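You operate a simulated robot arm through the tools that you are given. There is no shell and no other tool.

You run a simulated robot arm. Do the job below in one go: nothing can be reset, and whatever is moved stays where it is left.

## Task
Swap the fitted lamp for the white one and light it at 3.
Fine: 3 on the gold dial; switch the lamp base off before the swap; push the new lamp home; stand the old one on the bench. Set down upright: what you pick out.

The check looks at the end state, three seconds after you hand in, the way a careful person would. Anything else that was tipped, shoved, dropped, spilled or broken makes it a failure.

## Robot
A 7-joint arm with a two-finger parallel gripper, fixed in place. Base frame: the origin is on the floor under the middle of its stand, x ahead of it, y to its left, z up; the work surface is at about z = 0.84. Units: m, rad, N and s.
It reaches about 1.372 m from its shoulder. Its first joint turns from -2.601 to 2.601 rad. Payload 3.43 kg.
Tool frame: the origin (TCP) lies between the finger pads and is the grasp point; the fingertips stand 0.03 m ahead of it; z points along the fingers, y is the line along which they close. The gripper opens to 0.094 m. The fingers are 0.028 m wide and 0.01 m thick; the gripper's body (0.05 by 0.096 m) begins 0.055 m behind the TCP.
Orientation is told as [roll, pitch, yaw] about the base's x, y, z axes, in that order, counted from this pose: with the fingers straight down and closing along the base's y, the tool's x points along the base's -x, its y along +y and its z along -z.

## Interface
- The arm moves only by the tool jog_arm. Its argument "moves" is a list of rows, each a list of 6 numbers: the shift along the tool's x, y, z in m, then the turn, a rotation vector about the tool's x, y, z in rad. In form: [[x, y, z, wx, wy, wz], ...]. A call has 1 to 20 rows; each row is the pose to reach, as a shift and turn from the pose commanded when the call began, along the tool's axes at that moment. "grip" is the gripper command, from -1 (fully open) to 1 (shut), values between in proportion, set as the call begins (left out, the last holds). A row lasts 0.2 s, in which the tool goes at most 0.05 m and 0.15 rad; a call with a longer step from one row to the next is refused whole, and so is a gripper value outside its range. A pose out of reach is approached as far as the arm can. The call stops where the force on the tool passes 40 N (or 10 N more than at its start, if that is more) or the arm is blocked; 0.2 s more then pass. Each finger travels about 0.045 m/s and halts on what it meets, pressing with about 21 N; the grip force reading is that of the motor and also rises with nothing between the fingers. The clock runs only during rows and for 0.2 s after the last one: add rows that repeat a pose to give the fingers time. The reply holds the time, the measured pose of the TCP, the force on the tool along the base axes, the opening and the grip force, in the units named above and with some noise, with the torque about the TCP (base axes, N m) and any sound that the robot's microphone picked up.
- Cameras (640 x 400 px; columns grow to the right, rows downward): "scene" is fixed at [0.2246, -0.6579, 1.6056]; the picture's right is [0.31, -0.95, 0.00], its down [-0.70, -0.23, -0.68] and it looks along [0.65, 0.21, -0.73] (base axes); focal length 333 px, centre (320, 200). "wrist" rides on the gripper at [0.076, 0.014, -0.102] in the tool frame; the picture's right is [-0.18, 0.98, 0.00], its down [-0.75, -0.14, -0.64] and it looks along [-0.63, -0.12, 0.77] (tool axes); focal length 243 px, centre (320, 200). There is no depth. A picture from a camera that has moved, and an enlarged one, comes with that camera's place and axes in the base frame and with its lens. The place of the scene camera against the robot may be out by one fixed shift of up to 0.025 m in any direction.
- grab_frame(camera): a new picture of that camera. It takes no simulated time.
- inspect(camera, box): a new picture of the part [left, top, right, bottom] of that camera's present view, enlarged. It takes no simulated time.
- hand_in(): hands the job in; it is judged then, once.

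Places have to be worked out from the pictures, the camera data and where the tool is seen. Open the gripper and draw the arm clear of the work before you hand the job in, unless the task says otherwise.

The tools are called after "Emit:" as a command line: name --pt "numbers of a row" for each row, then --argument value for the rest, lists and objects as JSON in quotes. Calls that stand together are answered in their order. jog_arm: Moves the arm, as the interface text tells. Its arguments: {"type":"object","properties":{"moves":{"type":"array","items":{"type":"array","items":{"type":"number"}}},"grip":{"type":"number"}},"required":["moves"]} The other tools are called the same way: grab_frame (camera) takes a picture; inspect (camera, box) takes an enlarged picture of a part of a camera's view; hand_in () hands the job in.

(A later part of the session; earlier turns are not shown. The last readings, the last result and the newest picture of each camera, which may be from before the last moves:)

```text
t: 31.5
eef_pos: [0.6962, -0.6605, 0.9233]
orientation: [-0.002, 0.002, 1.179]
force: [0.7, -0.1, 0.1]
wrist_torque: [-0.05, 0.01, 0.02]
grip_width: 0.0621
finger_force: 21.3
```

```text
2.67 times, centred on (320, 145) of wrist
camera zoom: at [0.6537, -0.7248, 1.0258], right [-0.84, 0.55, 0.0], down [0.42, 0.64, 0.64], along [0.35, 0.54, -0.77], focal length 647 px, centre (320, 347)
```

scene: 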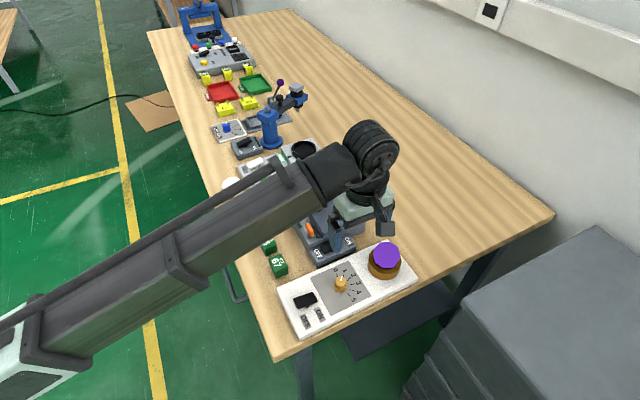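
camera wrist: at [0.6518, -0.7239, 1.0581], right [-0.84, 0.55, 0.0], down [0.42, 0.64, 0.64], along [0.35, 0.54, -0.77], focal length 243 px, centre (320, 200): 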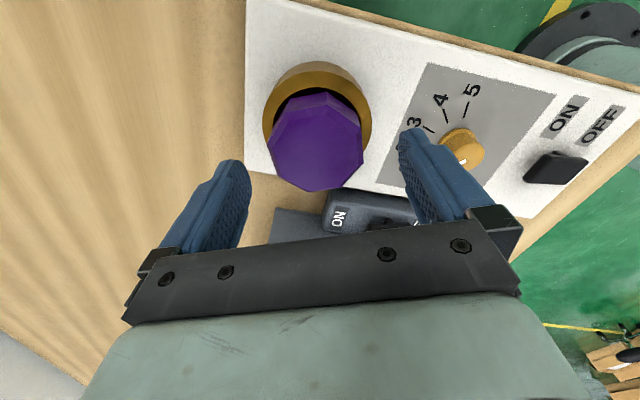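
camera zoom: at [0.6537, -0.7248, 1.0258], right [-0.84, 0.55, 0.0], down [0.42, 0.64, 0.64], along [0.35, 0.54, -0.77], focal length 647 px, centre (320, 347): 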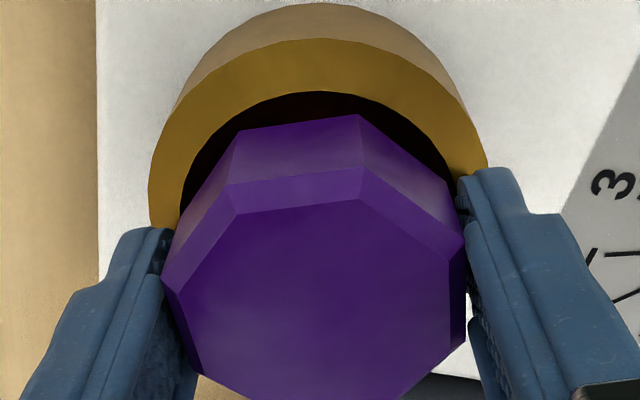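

The fingers hold the head at 0.062 m width. I pull straight up slowly, watching the force.

Emit:
jog_arm --pt "0 0 -0.002 0 0 0" --pt "0 0 -0.004 0 0 0" --pt "0 0 -0.007 0 0 0" --pt "0 0 -0.01 0 0 0" --pt "0 0 -0.013 0 0 0" --pt "0 0 -0.016 0 0 0" --pt "0 0 -0.02 0 0 0" --pt "0 0 -0.025 0 0 0"

Emit:
inspect --camera "wrist" --box '[220, 70, 420, 220]'

Emit:
inspect --camera "scene" --box '[320, 200, 440, 300]'

```text
t: 33.3
eef_pos: [0.6968, -0.6599, 0.9473]
orientation: [-0.001, 0.002, 1.177]
force: [-0.8, -0.4, -1.0]
wrist_torque: [0.01, 0.03, 0.0]
grip_width: 0.0619
finger_force: 21.1
```

```text
2.67 times, centred on (320, 145) of wrist
camera zoom: at [0.6536, -0.7246, 1.0504], right [-0.84, 0.55, 0.0], down [0.42, 0.64, 0.64], along [0.35, 0.54, -0.77], focal length 647 px, centre (320, 347)
```

zoom: 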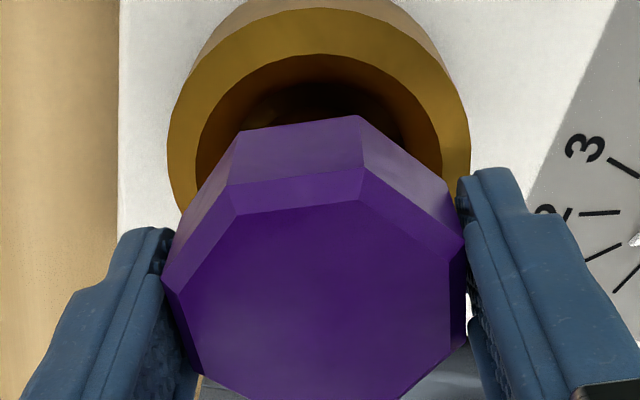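

```text
4.00 times, centred on (380, 250) of scene
camera zoom: at [0.2246, -0.6579, 1.6056], right [0.31, -0.95, 0.0], down [-0.7, -0.23, -0.68], along [0.65, 0.21, -0.73], focal length 1331 px, centre (80, 0)
```

zoom: 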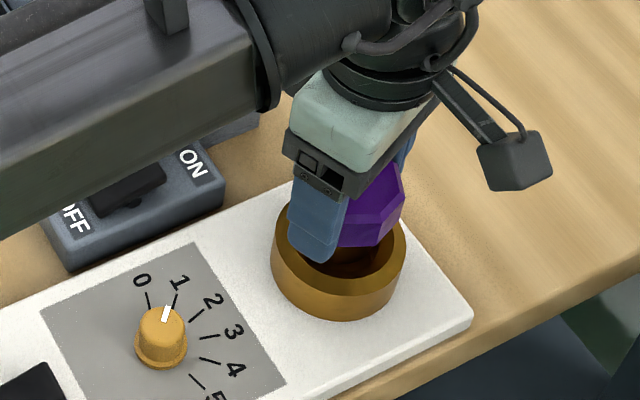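

The lamp came out freely. I lift it further to see its whole shape.

Emit:
jog_arm --pt "0 0 -0.006 0 0 0" --pt "0 0 -0.016 0 0 0" --pt "0 0 -0.03 0 0 0" --pt "0 0 -0.045 0 0 0" --pt "0 0 -0.06 0 0 0" --pt "0 0 -0.072 0 0 0" --pt "0 0 -0.08 0 0 0" --pt "0 0 -0.08 0 0 0"

Emit:
inspect --camera "scene" --box '[320, 180, 440, 300]'

Emit:
grab_frame --camera "wrist"

Emit:
grab_frame --camera "scene"

```text
t: 35.1
eef_pos: [0.6965, -0.6602, 1.0302]
orientation: [-0.002, 0.002, 1.178]
force: [0.2, 0.5, -0.5]
wrist_torque: [-0.01, 0.02, -0.04]
grip_width: 0.0619
finger_force: 20.6
```

```text
3.33 times, centred on (380, 240) of scene
camera zoom: at [0.2246, -0.6579, 1.6056], right [0.31, -0.95, 0.0], down [-0.7, -0.23, -0.68], along [0.65, 0.21, -0.73], focal length 1109 px, centre (120, 67)
```

zoom: 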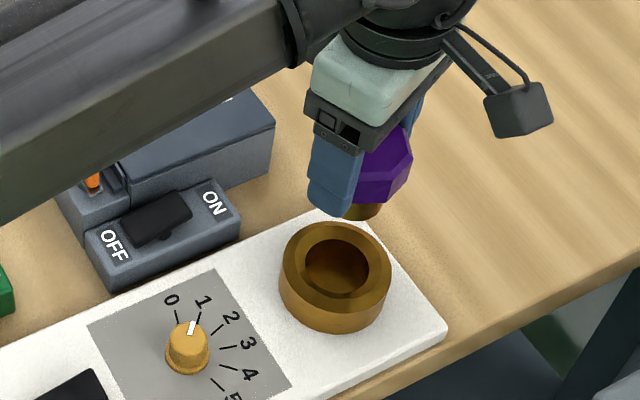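

```text
taken
camera wrist: at [0.6542, -0.7245, 1.131], right [-0.84, 0.55, 0.0], down [0.42, 0.64, 0.64], along [0.35, 0.54, -0.77], focal length 243 px, centre (320, 200)
```

wrist: 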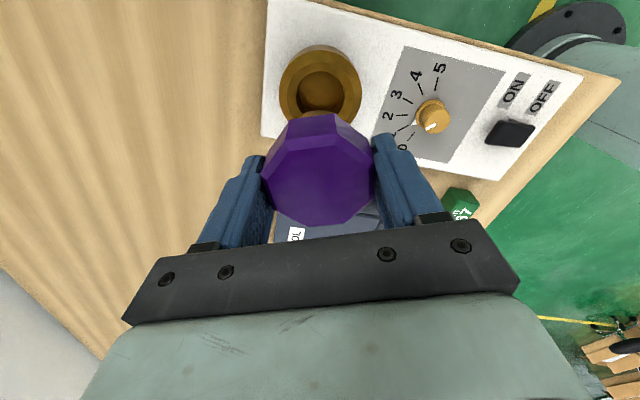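

```text
taken
```

scene: 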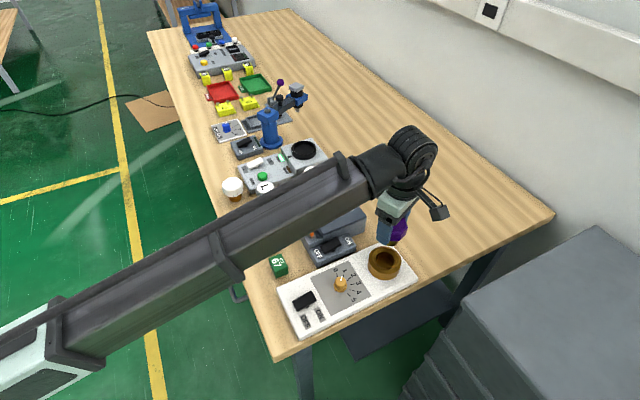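

The purple lamp has an octagonal head and a gold stem (about 5 cm tall overall). The bench at about (0.87, -0.72) is bare wood, so I carry it there at height first.

Emit:
jog_arm --pt "0 -0.003 0 0 0 0" --pt "-0.001 -0.009 0 0 0 0" --pt "-0.001 -0.019 0 0 0 0" --pt "-0.002 -0.032 0 0 0 0" --pt "-0.003 -0.048 0 0 0 0" --pt "-0.004 -0.065 0 0 0 0" --pt "-0.005 -0.082 0.004 0 0 0" --pt "-0.006 -0.099 0.012 0 0 0" --pt "-0.007 -0.116 0.022 0 0 0" --pt "-0.008 -0.133 0.032 0 0 0" --pt "-0.009 -0.149 0.042 0 0 0" --pt "-0.01 -0.163 0.052 0 0 0" --pt "-0.0107 -0.174 0.061 0 0 0" --pt "-0.0112 -0.181 0.067 0 0 0" --pt "-0.0112 -0.1832 0.07 0 0 0" --pt "-0.0112 -0.1832 0.07 0 0 0"

Emit:
grab_frame --camera "scene"

Emit:
grab_frame --camera "wrist"

```text
t: 38.5
eef_pos: [0.8695, -0.7205, 0.9584]
orientation: [-0.002, 0.002, 1.177]
force: [0.3, 0.7, -1.3]
wrist_torque: [0.01, 0.02, -0.05]
grip_width: 0.0618
finger_force: 21.0
```

```text
taken
```

scene: 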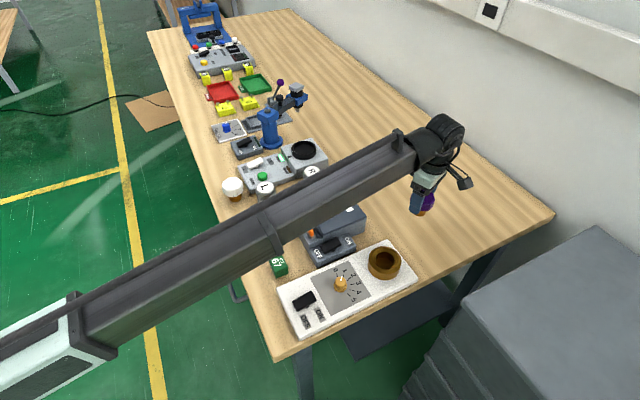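

```text
taken
camera wrist: at [0.8271, -0.7844, 1.0608], right [-0.84, 0.55, 0.0], down [0.42, 0.64, 0.64], along [0.35, 0.54, -0.77], focal length 243 px, centre (320, 200)
```

wrist: 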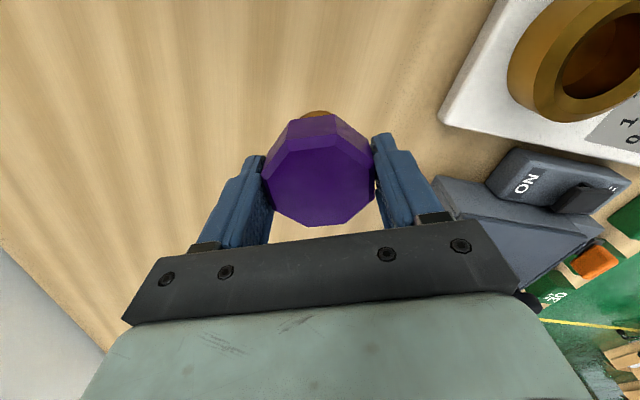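

Carrying well. Now I lower it in small steps, watching the vertical force for bench contact.

Emit:
jog_arm --pt "0 0 0.006 0 0 0" --pt "0 0 0.014 0 0 0" --pt "0 0 0.024 0 0 0" --pt "0 0 0.034 0 0 0" --pt "0 0 0.041 0 0 0" --pt "0 0 0.045 0 0 0" --pt "0 0 0.047 0 0 0" --pt "0 0 0.047 0 0 0"

Emit:
inspect --camera "scene" --box '[380, 160, 480, 240]'

Emit:
inspect --camera "wrist" --box '[220, 70, 420, 220]'

```text
t: 40.3
eef_pos: [0.8706, -0.7202, 0.9121]
orientation: [-0.002, 0.002, 1.179]
force: [1.1, -0.4, -0.5]
wrist_torque: [0.0, 0.01, 0.0]
grip_width: 0.0615
finger_force: 21.7
```

```text
5.00 times, centred on (430, 200) of scene
camera zoom: at [0.2246, -0.6579, 1.6056], right [0.31, -0.95, 0.0], down [-0.7, -0.23, -0.68], along [0.65, 0.21, -0.73], focal length 1664 px, centre (-230, 200)
```

zoom: 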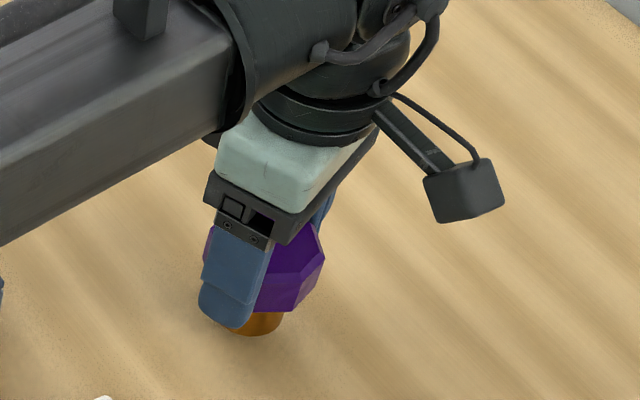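

```text
2.67 times, centred on (320, 145) of wrist
camera zoom: at [0.827, -0.7846, 1.0142], right [-0.84, 0.55, 0.0], down [0.42, 0.64, 0.64], along [0.35, 0.54, -0.77], focal length 647 px, centre (320, 347)
```

zoom: 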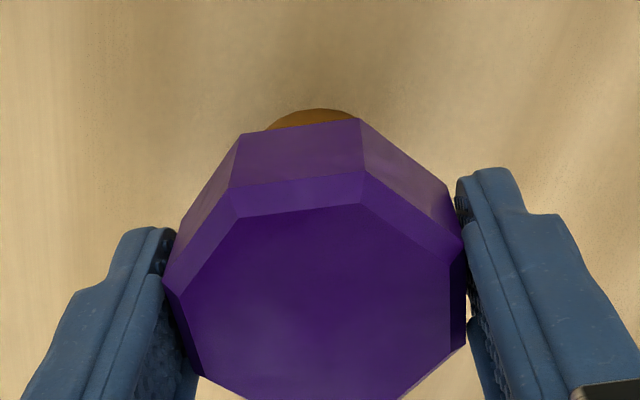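

Still free at z=0.912. I continue down in 2–3 mm steps.

Emit:
jog_arm --pt "0 0 0.002 0 0 0" --pt "0 0 0.004 0 0 0" --pt "0 0 0.006 0 0 0" --pt "0 0 0.0075 0 0 0"

Emit:
jog_arm --pt "0 0 0.001 0 0 0" --pt "0 0 0.002 0 0 0" --pt "0 0 0.002 0 0 0"

```text
t: 41.3
eef_pos: [0.8687, -0.7213, 0.9041]
orientation: [-0.003, 0.002, 1.178]
force: [0.1, 0.3, -0.2]
wrist_torque: [0.02, -0.03, 0.02]
grip_width: 0.0615
finger_force: 20.4
```

```text
t: 42.1
eef_pos: [0.8705, -0.72, 0.9026]
orientation: [-0.001, 0.002, 1.178]
force: [-0.9, 0.2, -1.1]
wrist_torque: [0.01, -0.02, 0.0]
grip_width: 0.0616
finger_force: 21.0
```

No contact yet at z≈0.902; I keep stepping down.

Emit:
jog_arm --pt "0 0 0.001 0 0 0" --pt "0 0 0.002 0 0 0" --pt "0 0 0.002 0 0 0"

Emit:
inspect --camera "scene" --box '[400, 190, 460, 240]'

```text
t: 42.9
eef_pos: [0.8701, -0.7204, 0.9006]
orientation: [-0.001, 0.002, 1.179]
force: [-0.3, -0.6, -2.6]
wrist_torque: [0.01, 0.02, -0.01]
grip_width: 0.0616
finger_force: 20.9
```

```text
8.00 times, centred on (430, 215) of scene
camera zoom: at [0.2246, -0.6579, 1.6056], right [0.31, -0.95, 0.0], down [-0.7, -0.23, -0.68], along [0.65, 0.21, -0.73], focal length 2662 px, centre (-560, 80)
```

zoom: 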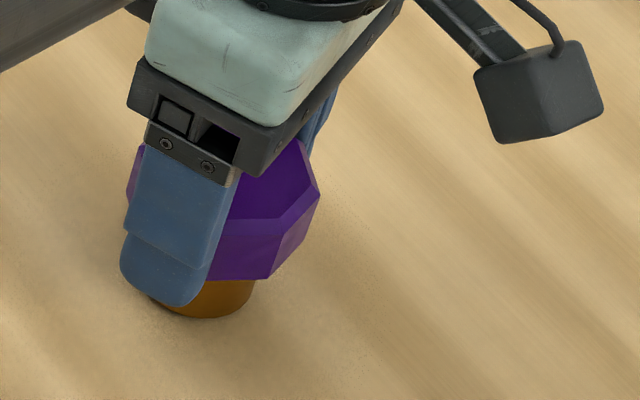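

The stem looks just above the wood. I continue by 1 mm steps.

Emit:
jog_arm --pt "0 0 0.001 0 0 0" --pt "0 0 0.002 0 0 0" --pt "0 0 0.002 0 0 0"

Emit:
jog_arm --pt "0 0 0.001 0 0 0" --pt "0 0 0.0015 0 0 0" --pt "0 0 0.0015 0 0 0"

```text
t: 43.7
eef_pos: [0.8689, -0.72, 0.8999]
orientation: [-0.003, 0.002, 1.178]
force: [2.6, -2.0, 14.2]
wrist_torque: [-0.06, -0.07, 0.01]
grip_width: 0.0617
finger_force: 20.6
```

```text
t: 44.5
eef_pos: [0.8711, -0.7202, 0.8983]
orientation: [-0.002, 0.003, 1.177]
force: [3.4, -5.1, 15.3]
wrist_torque: [-0.15, -0.02, 0.02]
grip_width: 0.0617
finger_force: 21.1
```

Contact is made (about 15 N). I ease off 1 mm and open the fingers in place.

Emit:
jog_arm --pt "0 0 -0.001 0 0 0" --pt "0 0 -0.0015 0 0 0"

Emit:
jog_arm --pt "0 0 0 0 0 0" --pt "0 0 0 0 0 0" --pt "0 0 0 0 0 0" --pt "0 0 0 0 0 0" --pt "0 0 0 0 0 0" --grip -1

Emit:
grab_frame --camera "wrist"

Emit:
inspect --camera "scene" --box '[390, 180, 470, 240]'

```text
t: 45.1
eef_pos: [0.8681, -0.7194, 0.8981]
orientation: [0.0, 0.003, 1.177]
force: [1.8, -0.7, 5.6]
wrist_torque: [0.0, -0.04, -0.03]
grip_width: 0.0617
finger_force: 20.6
```

```text
t: 46.3
eef_pos: [0.8694, -0.7195, 0.8975]
orientation: [0.0, 0.002, 1.178]
force: [0.5, -0.7, -0.4]
wrist_torque: [0.01, 0.0, -0.01]
grip_width: 0.094
finger_force: 0.0
```

```text
taken
camera wrist: at [0.8268, -0.7846, 1.0], right [-0.84, 0.55, 0.0], down [0.42, 0.64, 0.64], along [0.35, 0.54, -0.77], focal length 243 px, centre (320, 200)
```

wrist: 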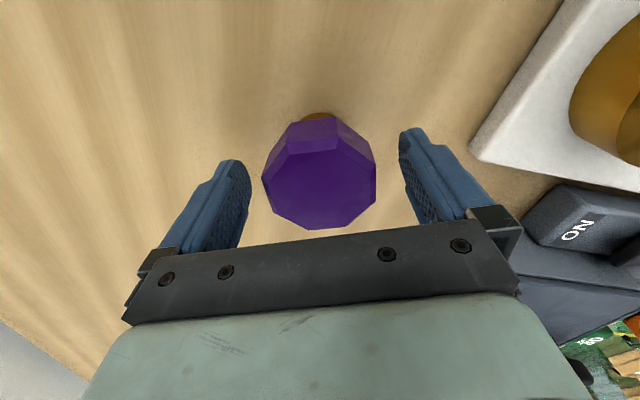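

```text
6.67 times, centred on (430, 210) of scene
camera zoom: at [0.2246, -0.6579, 1.6056], right [0.31, -0.95, 0.0], down [-0.7, -0.23, -0.68], along [0.65, 0.21, -0.73], focal length 2218 px, centre (-413, 133)
```

zoom: 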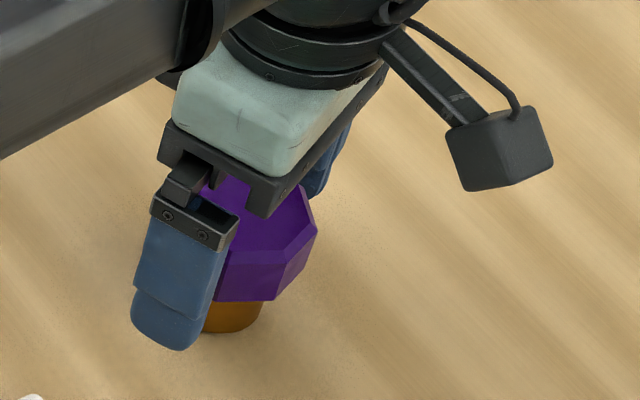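

The purple lamp stands upright on the bench. I rise straight up clear of it.

Emit:
jog_arm --pt "0 0 -0.004 0 0 0" --pt "0 0 -0.012 0 0 0" --pt "0 0 -0.025 0 0 0" --pt "0 0 -0.045 0 0 0" --pt "0 0 -0.065 0 0 0" --pt "0 0 -0.085 0 0 0" --pt "0 0 -0.105 0 0 0" --pt "0 0 -0.125 0 0 0" --pt "0 0 -0.14 0 0 0" --pt "0 0 -0.15 0 0 0" --pt "0 0 -0.15 0 0 0"

Emit:
inspect --camera "scene" --box '[370, 160, 490, 250]'

Emit:
grab_frame --camera "wrist"

```text
t: 48.7
eef_pos: [0.8714, -0.7171, 1.0483]
orientation: [-0.002, 0.002, 1.178]
force: [-0.2, 0.5, -0.2]
wrist_torque: [0.03, 0.03, -0.01]
grip_width: 0.0941
finger_force: 0.0
```

```text
4.44 times, centred on (430, 205) of scene
camera zoom: at [0.2246, -0.6579, 1.6056], right [0.31, -0.95, 0.0], down [-0.7, -0.23, -0.68], along [0.65, 0.21, -0.73], focal length 1479 px, centre (-169, 178)
```

zoom: 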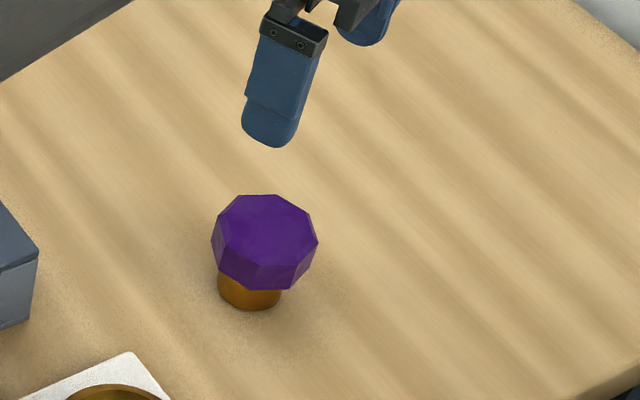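

```text
taken
camera wrist: at [0.8282, -0.7829, 1.151], right [-0.84, 0.55, 0.0], down [0.42, 0.64, 0.64], along [0.35, 0.54, -0.77], focal length 243 px, centre (320, 200)
```

wrist: 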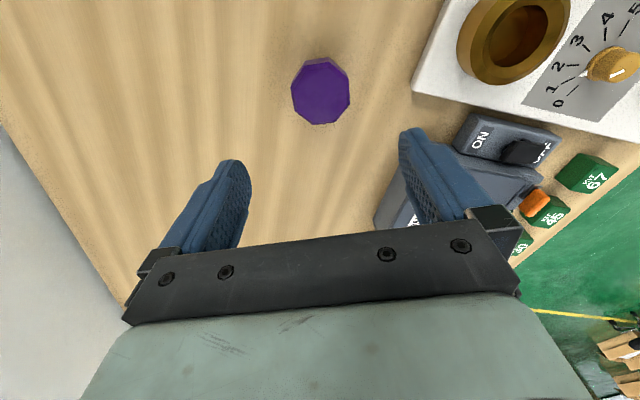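

The purple lamp stands well. Now I travel at z≈1.05 to above the white lamp near (0.825, -0.17).

Emit:
jog_arm --pt "-0.0044 0.0023 0 0 0 0" --pt "-0.0133 0.0069 0 0 0 0" --pt "-0.0266 0.0138 0 0 0 0" --pt "-0.0444 0.023 0 0 0 0" --pt "-0.0666 0.0345 0 0 0 0" --pt "-0.0932 0.0482 0 0 0 0" --pt "-0.1234 0.0639 0 0 0 0" --pt "-0.1536 0.0795 0 0 0 0" --pt "-0.1838 0.0951 0 0 0 0" --pt "-0.214 0.1107 0 0 0 0" --pt "-0.2442 0.1264 0 0 0 0" --pt "-0.2744 0.142 0 0 0 0" --pt "-0.3046 0.1576 0 0 0 0" --pt "-0.3348 0.1732 0 0 0 0" --pt "-0.365 0.1889 0 0 0 0" --pt "-0.3952 0.2045 0 0 0 0" --pt "-0.4236 0.2192 0 0 0 0" --pt "-0.4493 0.2325 0 0 0 0" --pt "-0.4706 0.2435 0 0 0 0" --pt "-0.4877 0.2523 0 0 0 0"

Emit:
grab_frame --camera "wrist"

Emit:
grab_frame --camera "scene"

```text
t: 52.9
eef_pos: [0.8223, -0.1721, 1.045]
orientation: [-0.003, 0.003, 1.177]
force: [0.3, 0.6, -0.1]
wrist_torque: [-0.01, 0.02, 0.01]
grip_width: 0.094
finger_force: 0.2
```

```text
taken
camera wrist: at [0.78, -0.2362, 1.1481], right [-0.84, 0.55, 0.0], down [0.42, 0.64, 0.64], along [0.35, 0.54, -0.77], focal length 243 px, centre (320, 200)
```

wrist: 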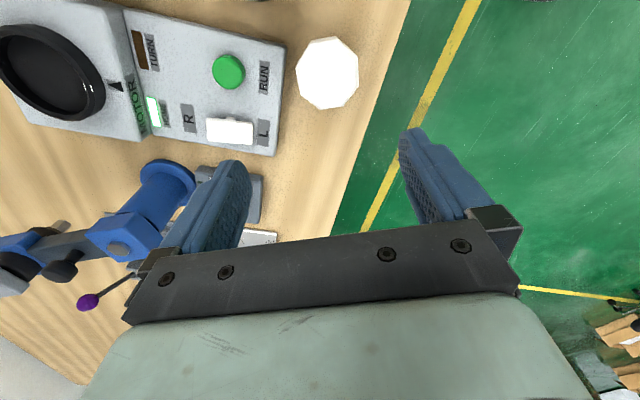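

```text
taken
```

scene: 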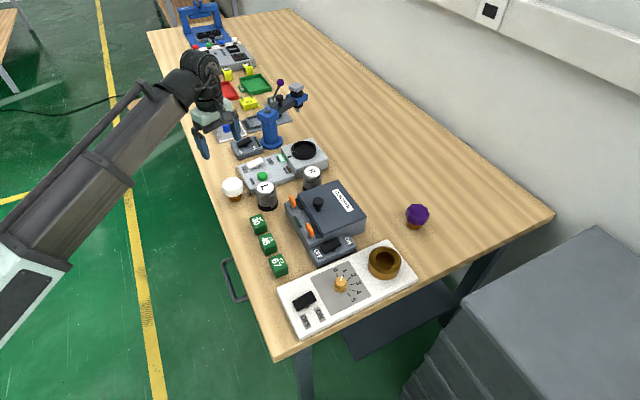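

The white lamp is at about (0.8045, -0.186), close beside the MOTOR box, so I should close the fingers roughly along the box edge (45° direction). I'll zoom to see the octagon's orientation and the clearance.

Emit:
inspect --camera "wrist" --box '[250, 10, 410, 130]'

Emit:
inspect --camera "scene" --box '[200, 150, 300, 220]'

```text
3.33 times, centred on (330, 70) of wrist
camera zoom: at [0.78, -0.2362, 1.1481], right [-0.84, 0.55, 0.0], down [0.42, 0.64, 0.64], along [0.35, 0.54, -0.77], focal length 809 px, centre (287, 633)
```

zoom: 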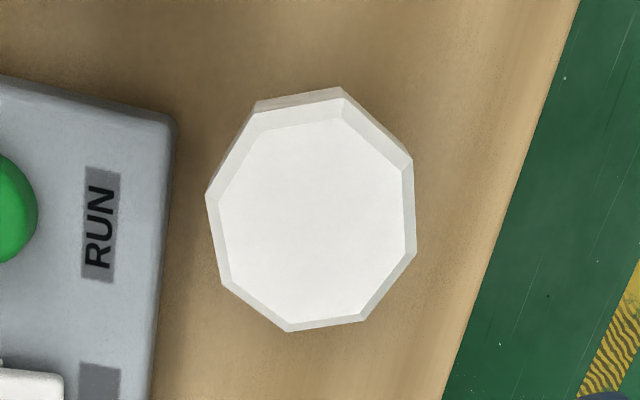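

```text
5.71 times, centred on (250, 185) of scene
camera zoom: at [0.2246, -0.6579, 1.6056], right [0.31, -0.95, 0.0], down [-0.7, -0.23, -0.68], along [0.65, 0.21, -0.73], focal length 1902 px, centre (720, 286)
```

zoom: 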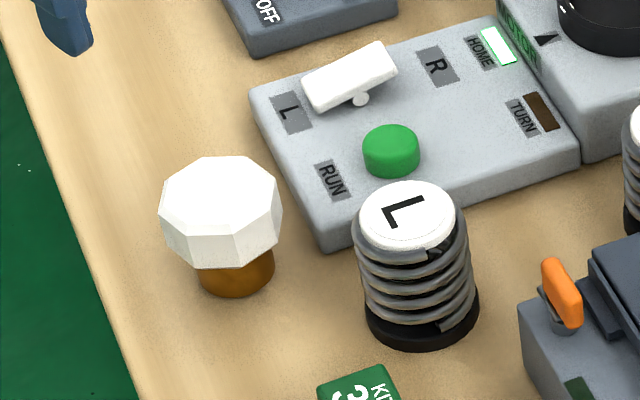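

The lamp's flats suit yaw 67.5°+45°k, so I'll yaw to 112.5° (fingers pass clear of the MOTOR box and the L spring), partly close the fingers to about 0.082 m and centre over the lamp at z≈1.02.

Emit:
jog_arm --pt "0.001 0.001 0.001 0 0 -0.02" --pt "0.003 0.002 0.003 0 0 -0.06" --pt "0.006 0.003 0.006 0 0 -0.12" --pt "0.009 0.005 0.009 0 0 -0.19" --pt "0.012 0.007 0.012 0 0 -0.27" --pt "0.015 0.009 0.016 0 0 -0.35" --pt "0.018 0.01 0.02 0 0 -0.43" --pt "0.0196 0.0111 0.023 0 0 -0.51" --pt "0.0196 0.0111 0.025 0 0 -0.59" --pt "0.0196 0.0111 0.025 0 0 -0.66" --pt "0.0196 0.0111 0.025 0 0 -0.72" --pt "0.0196 0.0111 0.025 0 0 -0.765" --pt "0.0196 0.0111 0.025 0 0 -0.7865" --pt "0.0196 0.0111 0.025 0 0 -0.7865" --grip -0.75

Emit:
grab_frame --camera "wrist"

Emit:
inspect --camera "wrist" --box '[230, 30, 410, 160]'

Emit:
inspect --camera "scene" --box '[190, 120, 310, 220]'

```text
t: 55.9
eef_pos: [0.8068, -0.186, 1.0223]
orientation: [-0.001, 0.003, 1.965]
force: [-0.1, -0.3, 0.3]
wrist_torque: [0.0, 0.02, 0.01]
grip_width: 0.0825
finger_force: 0.1
```

```text
taken
camera wrist: at [0.8218, -0.2612, 1.1237], right [-0.98, -0.21, 0.0], down [-0.16, 0.75, 0.64], along [-0.13, 0.63, -0.77], focal length 243 px, centre (320, 200)
```

wrist: 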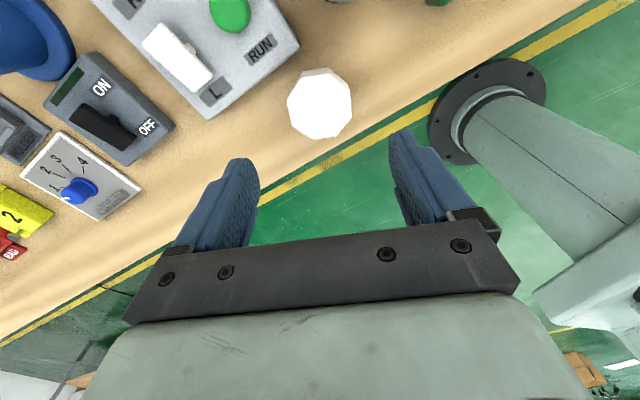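

```text
3.08 times, centred on (320, 95) of wrist
camera zoom: at [0.8218, -0.2612, 1.1237], right [-0.98, -0.21, 0.0], down [-0.16, 0.75, 0.64], along [-0.13, 0.63, -0.77], focal length 746 px, centre (320, 523)
```

zoom: 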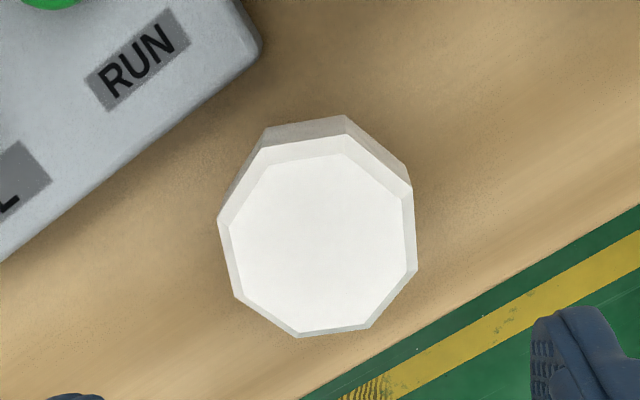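

```text
4.00 times, centred on (250, 170) of scene
camera zoom: at [0.2246, -0.6579, 1.6056], right [0.31, -0.95, 0.0], down [-0.7, -0.23, -0.68], along [0.65, 0.21, -0.73], focal length 1331 px, centre (600, 320)
```

zoom: 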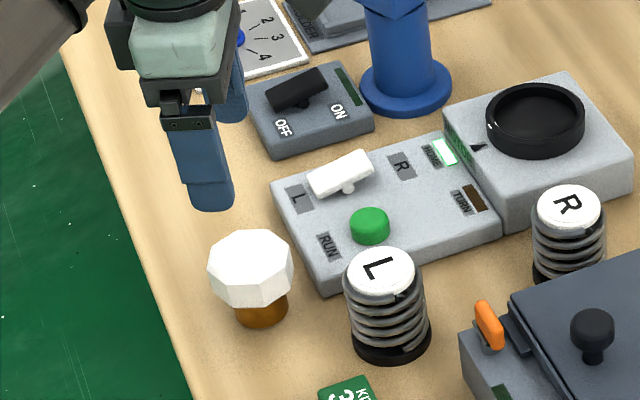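

The lamp head is only about 4–5 mm off the tool axis. I correct and go down to z≈0.955 for a final check.

Emit:
jog_arm --pt "-0.001 -0.0005 0.004 0 0 0" --pt "-0.003 -0.001 0.014 0 0 0" --pt "-0.0044 -0.0013 0.028 0 0 0" --pt "-0.0044 -0.0013 0.042 0 0 0" --pt "-0.0044 -0.0013 0.055 0 0 0" --pt "-0.0044 -0.0013 0.064 0 0 0" --pt "-0.0044 -0.0013 0.068 0 0 0" --pt "-0.0044 -0.0013 0.068 0 0 0"

Emit:
inspect --camera "wrist" --box '[220, 70, 420, 220]'

Emit:
inspect --camera "scene" --box '[190, 120, 310, 220]'

```text
t: 57.7
eef_pos: [0.8041, -0.183, 0.9536]
orientation: [-0.001, 0.003, 1.964]
force: [-0.3, 0.3, 0.9]
wrist_torque: [-0.01, 0.0, -0.02]
grip_width: 0.0821
finger_force: 0.0
```

```text
2.67 times, centred on (320, 145) of wrist
camera zoom: at [0.8201, -0.2581, 1.0565], right [-0.98, -0.21, 0.0], down [-0.16, 0.75, 0.64], along [-0.13, 0.63, -0.77], focal length 647 px, centre (320, 347)
```

zoom: 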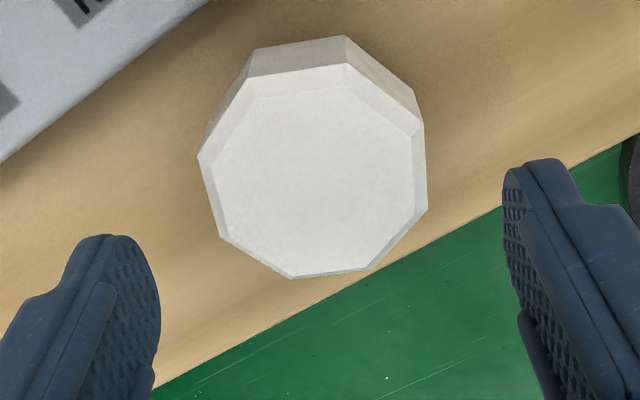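

```text
4.00 times, centred on (250, 170) of scene
camera zoom: at [0.2246, -0.6579, 1.6056], right [0.31, -0.95, 0.0], down [-0.7, -0.23, -0.68], along [0.65, 0.21, -0.73], focal length 1331 px, centre (600, 320)
```

zoom: 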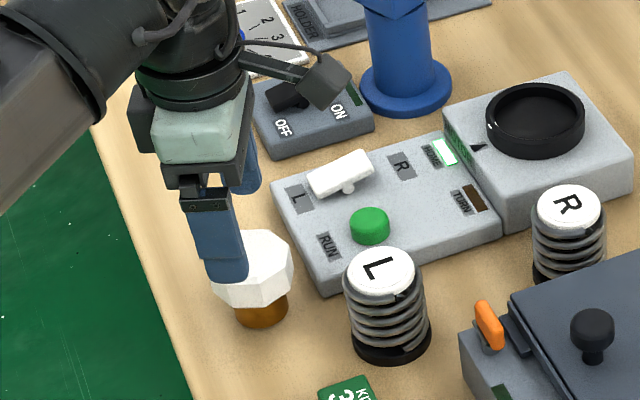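

Aligned within about 1 mm. I descend to z≈0.900 around the white lamp's head.

Emit:
jog_arm --pt "0 -0.001 0.004 0 0 0" --pt "0 -0.001 0.012 0 0 0" --pt "0 -0.001 0.022 0 0 0" --pt "0 -0.001 0.033 0 0 0" --pt "0 -0.001 0.043 0 0 0" --pt "0 -0.001 0.05 0 0 0" --pt "0 -0.001 0.053 0 0 0" --pt "0 -0.001 0.053 0 0 0"

Emit:
inspect --camera "wrist" --box '[220, 70, 420, 220]'

Emit:
inspect --camera "scene" --box '[190, 140, 290, 220]'

```text
t: 59.5
eef_pos: [0.807, -0.182, 0.9009]
orientation: [0.0, 0.004, 1.964]
force: [0.3, -0.1, -0.1]
wrist_torque: [-0.01, 0.01, 0.01]
grip_width: 0.0821
finger_force: 0.0
```

```text
2.67 times, centred on (320, 145) of wrist
camera zoom: at [0.822, -0.257, 1.0029], right [-0.98, -0.21, 0.0], down [-0.16, 0.75, 0.64], along [-0.13, 0.63, -0.77], focal length 647 px, centre (320, 347)
```

zoom: 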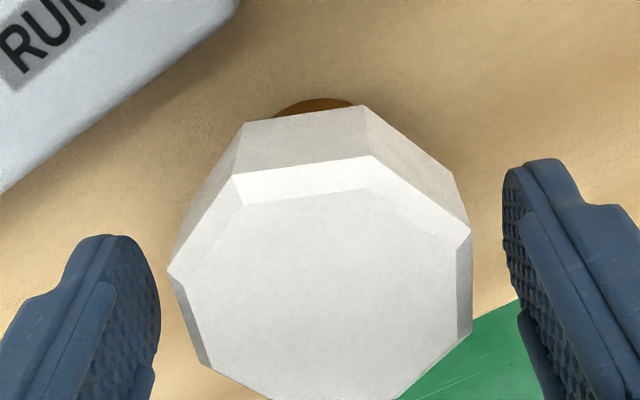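

```text
5.00 times, centred on (240, 180) of scene
camera zoom: at [0.2246, -0.6579, 1.6056], right [0.31, -0.95, 0.0], down [-0.7, -0.23, -0.68], along [0.65, 0.21, -0.73], focal length 1664 px, centre (720, 300)
```

zoom: 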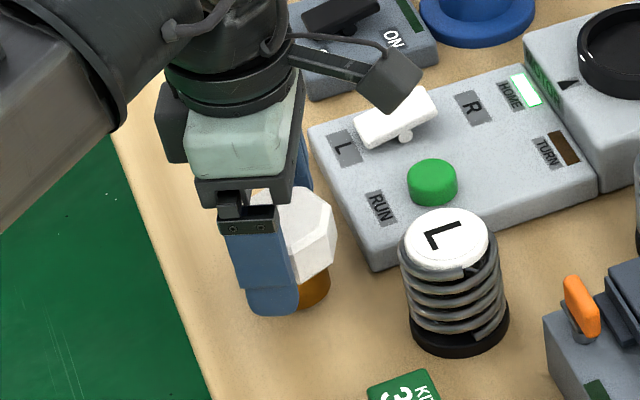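

Centred between the fingers. Closing on the white lamp now.

Emit:
jog_arm --pt "0 0 0 0 0 0" --pt "0 0 0 0 0 0" --pt "0 0 0 0 0 0" --pt "0 0 0 0 0 0" --pt "0 0 0 0 0 0" --grip 1

Emit:
jog_arm --pt "0 0 -0.003 0 0 0" --pt "0 0 -0.009 0 0 0" --pt "0 0 -0.018 0 0 0" --pt "0 0 -0.028 0 0 0" --pt "0 0 -0.035 0 0 0" --pt "0 0 -0.038 0 0 0"

Emit:
inspect --camera "wrist" --box '[220, 70, 420, 220]'

Emit:
inspect --camera "scene" --box '[190, 120, 310, 220]'

```text
t: 60.7
eef_pos: [0.8075, -0.1808, 0.8997]
orientation: [0.0, 0.004, 1.965]
force: [0.4, -0.1, -1.2]
wrist_torque: [-0.04, -0.04, -0.02]
grip_width: 0.0615
finger_force: 21.4
```

```text
t: 62.1
eef_pos: [0.8072, -0.1823, 0.9386]
orientation: [-0.001, 0.004, 1.964]
force: [0.4, 0.5, -0.2]
wrist_torque: [-0.01, 0.03, 0.0]
grip_width: 0.0617
finger_force: 20.6
```

```text
2.67 times, centred on (320, 145) of wrist
camera zoom: at [0.8227, -0.257, 1.0415], right [-0.98, -0.21, 0.0], down [-0.16, 0.75, 0.64], along [-0.13, 0.63, -0.77], focal length 647 px, centre (320, 347)
```

zoom: 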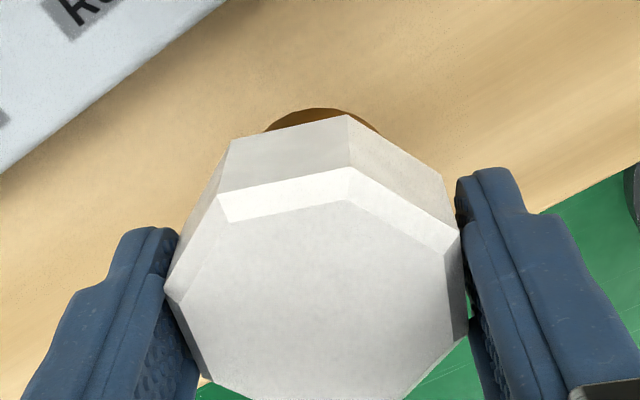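

```text
4.00 times, centred on (250, 170) of scene
camera zoom: at [0.2246, -0.6579, 1.6056], right [0.31, -0.95, 0.0], down [-0.7, -0.23, -0.68], along [0.65, 0.21, -0.73], focal length 1331 px, centre (600, 320)
```

zoom: 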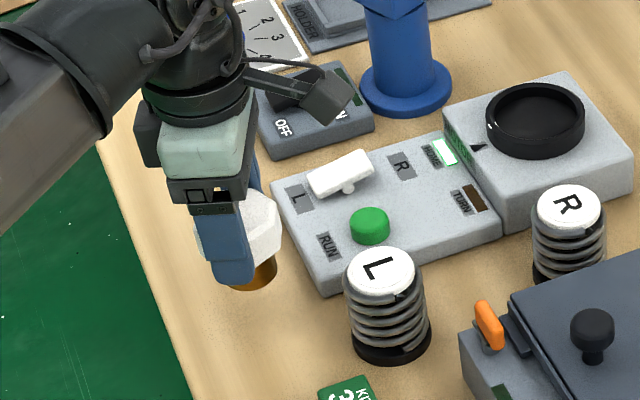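

The white lamp is held securely (bottom about 0.060 m below the TCP). I raise it to z≈1.06, well above the other items.

Emit:
jog_arm --pt "0 0 -0.004 0 0 0" --pt "0 0 -0.012 0 0 0" --pt "0 0 -0.026 0 0 0" --pt "0 0 -0.044 0 0 0" --pt "0 0 -0.064 0 0 0" --pt "0 0 -0.084 0 0 0" --pt "0 0 -0.102 0 0 0" --pt "0 0 -0.114 0 0 0" --pt "0 0 -0.121 0 0 0" --pt "0 0 -0.121 0 0 0"

Emit:
grab_frame --camera "scene"

```text
t: 64.3
eef_pos: [0.8058, -0.1812, 1.0597]
orientation: [0.001, 0.002, 1.964]
force: [-0.3, -0.8, -0.9]
wrist_torque: [0.0, 0.01, -0.02]
grip_width: 0.0618
finger_force: 21.3
```

```text
taken
```

scene: 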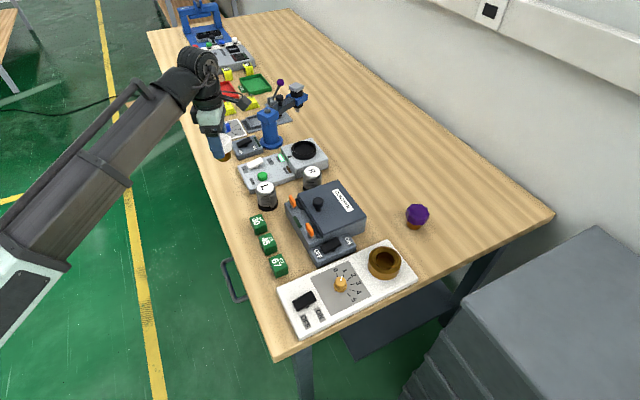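

All clear. I now carry the lamp to above the socket at (0.696, -0.6605), turning back to the yaw (67.5°) at which the old lamp was pulled out.

Emit:
jog_arm --pt "0.0032 0.0023 0 0 0 0.0063" --pt "0.01 0.0071 0 0 0 0.0197" --pt "0.0219 0.0157 0 0 0 0.0432" --pt "0.0399 0.0286 0 0 0 0.0786" --pt "0.0638 0.0457 0 0 0 0.1258" --pt "0.0898 0.0643 0 0 0 0.1769" --pt "0.1157 0.0829 0 0 0 0.2279" --pt "0.1416 0.1014 0 0 0 0.279" --pt "0.1676 0.12 0 0 0 0.3301" --pt "0.1935 0.1386 0 0 0 0.3812" --pt "0.2195 0.1571 0 0 0 0.4323" --pt "0.2454 0.1757 0 0 0 0.4834" --pt "0.2713 0.1943 0 0 0 0.5345" --pt "0.2973 0.2128 0 0 0 0.5856" --pt "0.3212 0.23 0 0 0 0.6327" --pt "0.3431 0.2457 0 0 0 0.676" --pt "0.3631 0.26 0 0 0 0.7153" --pt "0.379 0.2714 0 0 0 0.7467" --pt "0.391 0.28 0 0 0 0.7703" --pt "0.399 0.2857 0 0 0 0.786"

Emit:
grab_frame --camera "scene"

Emit:
grab_frame --camera "wrist"

```text
t: 68.5
eef_pos: [0.6941, -0.661, 1.0604]
orientation: [-0.001, 0.003, 1.178]
force: [0.6, -0.7, -1.3]
wrist_torque: [0.0, -0.01, -0.03]
grip_width: 0.0616
finger_force: 21.4
```

```text
taken
```

scene: 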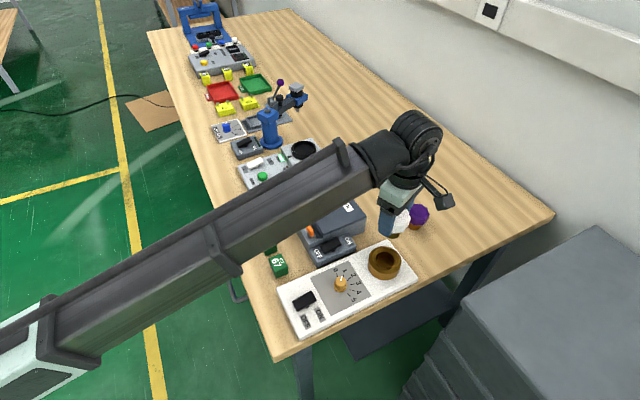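

```text
taken
camera wrist: at [0.652, -0.7245, 1.1627], right [-0.84, 0.55, 0.0], down [0.42, 0.64, 0.64], along [0.35, 0.54, -0.77], focal length 243 px, centre (320, 200)
```

wrist: 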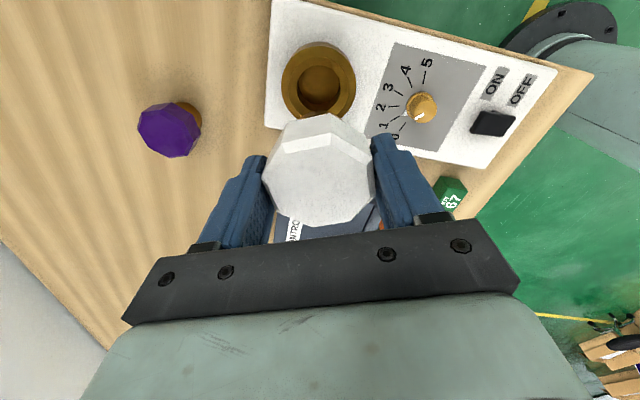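

The lamp is over the socket. I correct about 2.6 mm in x to match the withdrawal position and lower to z≈0.975, then check alignment with the ring.

Emit:
jog_arm --pt "-0.0005 -0.001 0.004 0 0 0" --pt "-0.001 -0.0018 0.014 0 0 0" --pt "-0.0015 -0.0022 0.03 0 0 0" --pt "-0.0015 -0.0022 0.048 0 0 0" --pt "-0.0015 -0.0022 0.064 0 0 0" --pt "-0.0015 -0.0022 0.076 0 0 0" --pt "-0.0015 -0.0022 0.083 0 0 0" --pt "-0.0015 -0.0022 0.085 0 0 0" --pt "-0.0015 -0.0022 0.085 0 0 0"

Emit:
inspect --camera "wrist" --box '[220, 50, 420, 200]'

Emit:
inspect --camera "scene" --box '[340, 200, 440, 290]'

Emit:
jog_arm --pt "0 0 0 0 0 0"

Emit:
jog_arm --pt "0 0 0 0 0 0"

```text
t: 70.5
eef_pos: [0.6982, -0.6596, 0.9766]
orientation: [-0.001, 0.002, 1.179]
force: [0.5, 0.0, -1.8]
wrist_torque: [-0.03, -0.01, 0.01]
grip_width: 0.0614
finger_force: 21.4
```

```text
2.67 times, centred on (320, 125) of wrist
camera zoom: at [0.6552, -0.7238, 1.0783], right [-0.84, 0.55, 0.0], down [0.42, 0.64, 0.64], along [0.35, 0.54, -0.77], focal length 647 px, centre (320, 400)
```

zoom: 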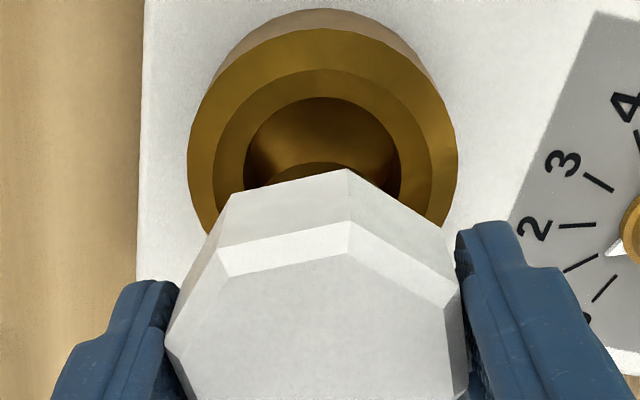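

```text
4.44 times, centred on (390, 245) of scene
camera zoom: at [0.2246, -0.6579, 1.6056], right [0.31, -0.95, 0.0], down [-0.7, -0.23, -0.68], along [0.65, 0.21, -0.73], focal length 1479 px, centre (9, 0)
```

zoom: 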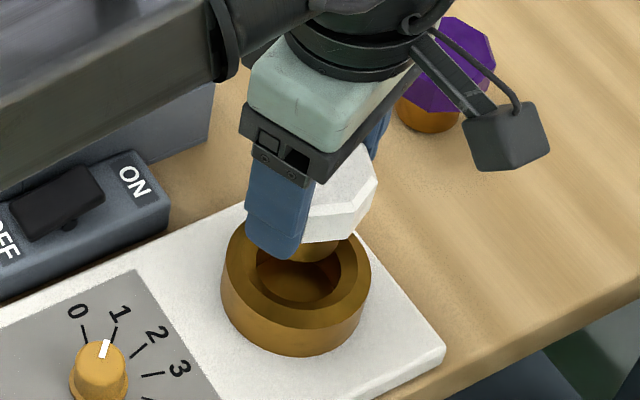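

```text
t: 70.9
eef_pos: [0.6983, -0.6597, 0.9754]
orientation: [-0.002, 0.002, 1.179]
force: [-0.1, -0.4, -1.2]
wrist_torque: [0.02, 0.02, -0.02]
grip_width: 0.0614
finger_force: 21.4
```

```text
t: 71.3
eef_pos: [0.6974, -0.6593, 0.9754]
orientation: [-0.003, 0.002, 1.177]
force: [-0.4, 0.3, -0.9]
wrist_torque: [0.02, -0.01, -0.03]
grip_width: 0.0614
finger_force: 21.0
```

Chamfered socket (hole about 0.046 m against a 0.040 m stem) and the lamp is aligned to about 1.5 mm. I apply the small correction and lower into the socket.

Emit:
jog_arm --pt "0.0006 0.0005 0.003 0 0 0" --pt "0.0012 0.0009 0.009 0 0 0" --pt "0.0012 0.0009 0.016 0 0 0" --pt "0.0012 0.0009 0.023 0 0 0" --pt "0.0012 0.0009 0.03 0 0 0" --pt "0.0012 0.0009 0.035 0 0 0" --pt "0.0012 0.0009 0.038 0 0 0" --pt "0.0012 0.0009 0.038 0 0 0"

Emit:
inspect --camera "wrist" --box '[220, 50, 420, 200]'

Emit:
inspect --camera "scene" --box '[340, 210, 440, 290]'

```text
t: 73.1
eef_pos: [0.6958, -0.6604, 0.9384]
orientation: [-0.001, 0.003, 1.177]
force: [-1.7, -4.6, 0.0]
wrist_torque: [-0.19, 0.08, -0.04]
grip_width: 0.0613
finger_force: 20.9
```

```text
2.67 times, centred on (320, 125) of wrist
camera zoom: at [0.6534, -0.7245, 1.0407], right [-0.84, 0.55, 0.0], down [0.42, 0.64, 0.64], along [0.35, 0.54, -0.77], focal length 647 px, centre (320, 400)
```

zoom: 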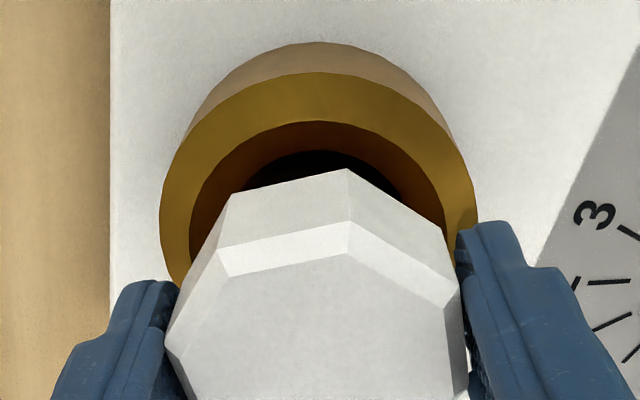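

```text
5.00 times, centred on (390, 250) of scene
camera zoom: at [0.2246, -0.6579, 1.6056], right [0.31, -0.95, 0.0], down [-0.7, -0.23, -0.68], along [0.65, 0.21, -0.73], focal length 1664 px, centre (-30, -50)
```

zoom: 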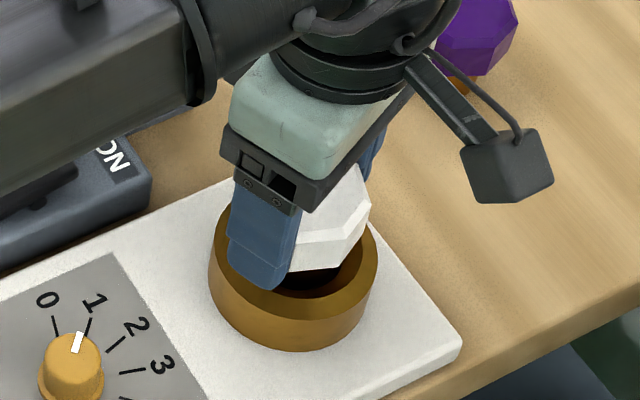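

The stem has entered the hole with a light sideways force (about 5 N toward tool +x). I shift 0.7 mm to relieve it and continue down slowly.

Emit:
jog_arm --pt "0.0007 0 0.001 0 0 0" --pt "0.0007 0 0.003 0 0 0" --pt "0.0007 0 0.005 0 0 0" --pt "0.0007 0 0.007 0 0 0"

Emit:
jog_arm --pt "0 0 0.0015 0 0 0" --pt "0 0 0.003 0 0 0" --pt "0 0 0.0045 0 0 0"

```text
t: 74.1
eef_pos: [0.6959, -0.6612, 0.9311]
orientation: [-0.003, 0.002, 1.178]
force: [-0.7, -0.3, 1.7]
wrist_torque: [0.03, 0.01, -0.02]
grip_width: 0.0614
finger_force: 21.0
```

```text
t: 74.9
eef_pos: [0.6958, -0.6603, 0.9262]
orientation: [-0.003, 0.003, 1.18]
force: [-2.2, -1.7, -0.3]
wrist_torque: [-0.1, 0.09, 0.0]
grip_width: 0.0613
finger_force: 20.5
```

Still no vertical resistance at z=0.926; I keep going down until it seats.

Emit:
jog_arm --pt "0 0 0.001 0 0 0" --pt "0 0 0.002 0 0 0" --pt "0 0 0.003 0 0 0"

Emit:
inspect --camera "wrist" --box '[220, 50, 420, 200]'

Emit:
inspect --camera "scene" --box '[340, 210, 440, 290]'

```text
t: 75.7
eef_pos: [0.6956, -0.6593, 0.9245]
orientation: [-0.004, 0.004, 1.178]
force: [0.4, -1.8, 11.9]
wrist_torque: [-0.04, -0.03, -0.05]
grip_width: 0.0617
finger_force: 20.7
```

```text
2.67 times, centred on (320, 125) of wrist
camera zoom: at [0.6536, -0.7247, 1.0267], right [-0.84, 0.55, 0.0], down [0.42, 0.64, 0.64], along [0.35, 0.54, -0.77], focal length 647 px, centre (320, 400)
```

zoom: 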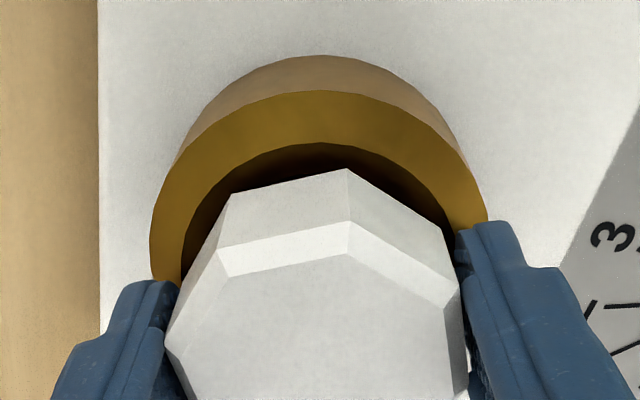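

```text
5.00 times, centred on (390, 250) of scene
camera zoom: at [0.2246, -0.6579, 1.6056], right [0.31, -0.95, 0.0], down [-0.7, -0.23, -0.68], along [0.65, 0.21, -0.73], focal length 1664 px, centre (-30, -50)
```

zoom: 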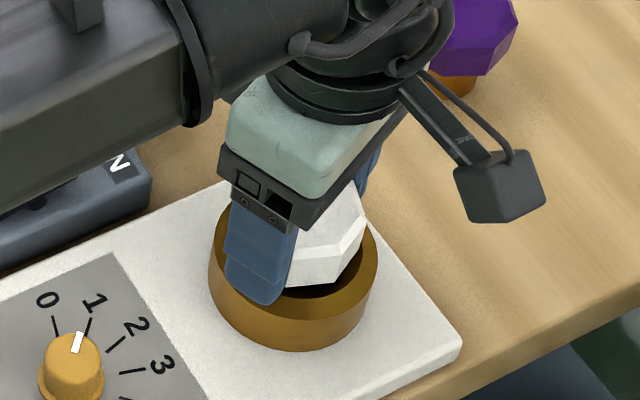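

Resistance starts at z≈0.9245, matching the old lamp's seated height. I press a bit more to push it home.

Emit:
jog_arm --pt "0 0 0.001 0 0 0" --pt "0 0 0.002 0 0 0" --pt "0 0 0.003 0 0 0" --pt "0 0 0.003 0 0 0"

Emit:
inspect --camera "wrist" --box '[220, 50, 420, 200]'

```text
t: 76.7
eef_pos: [0.6961, -0.6602, 0.9213]
orientation: [-0.001, 0.001, 1.179]
force: [2.4, 1.1, 14.2]
wrist_torque: [0.07, -0.02, -0.04]
grip_width: 0.0615
finger_force: 20.8
```

```text
2.67 times, centred on (320, 125) of wrist
camera zoom: at [0.6534, -0.7251, 1.0235], right [-0.84, 0.55, 0.0], down [0.42, 0.64, 0.64], along [0.35, 0.54, -0.77], focal length 647 px, centre (320, 400)
```

zoom: 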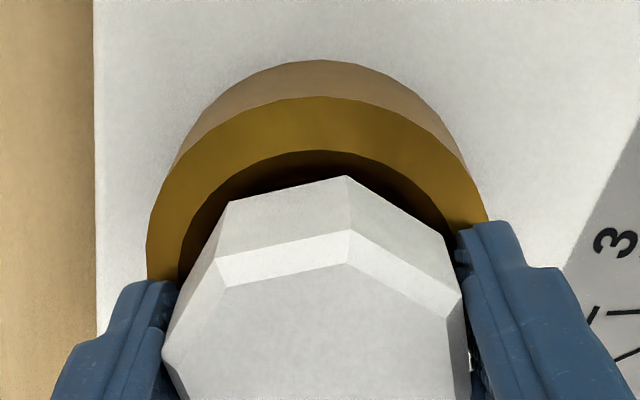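

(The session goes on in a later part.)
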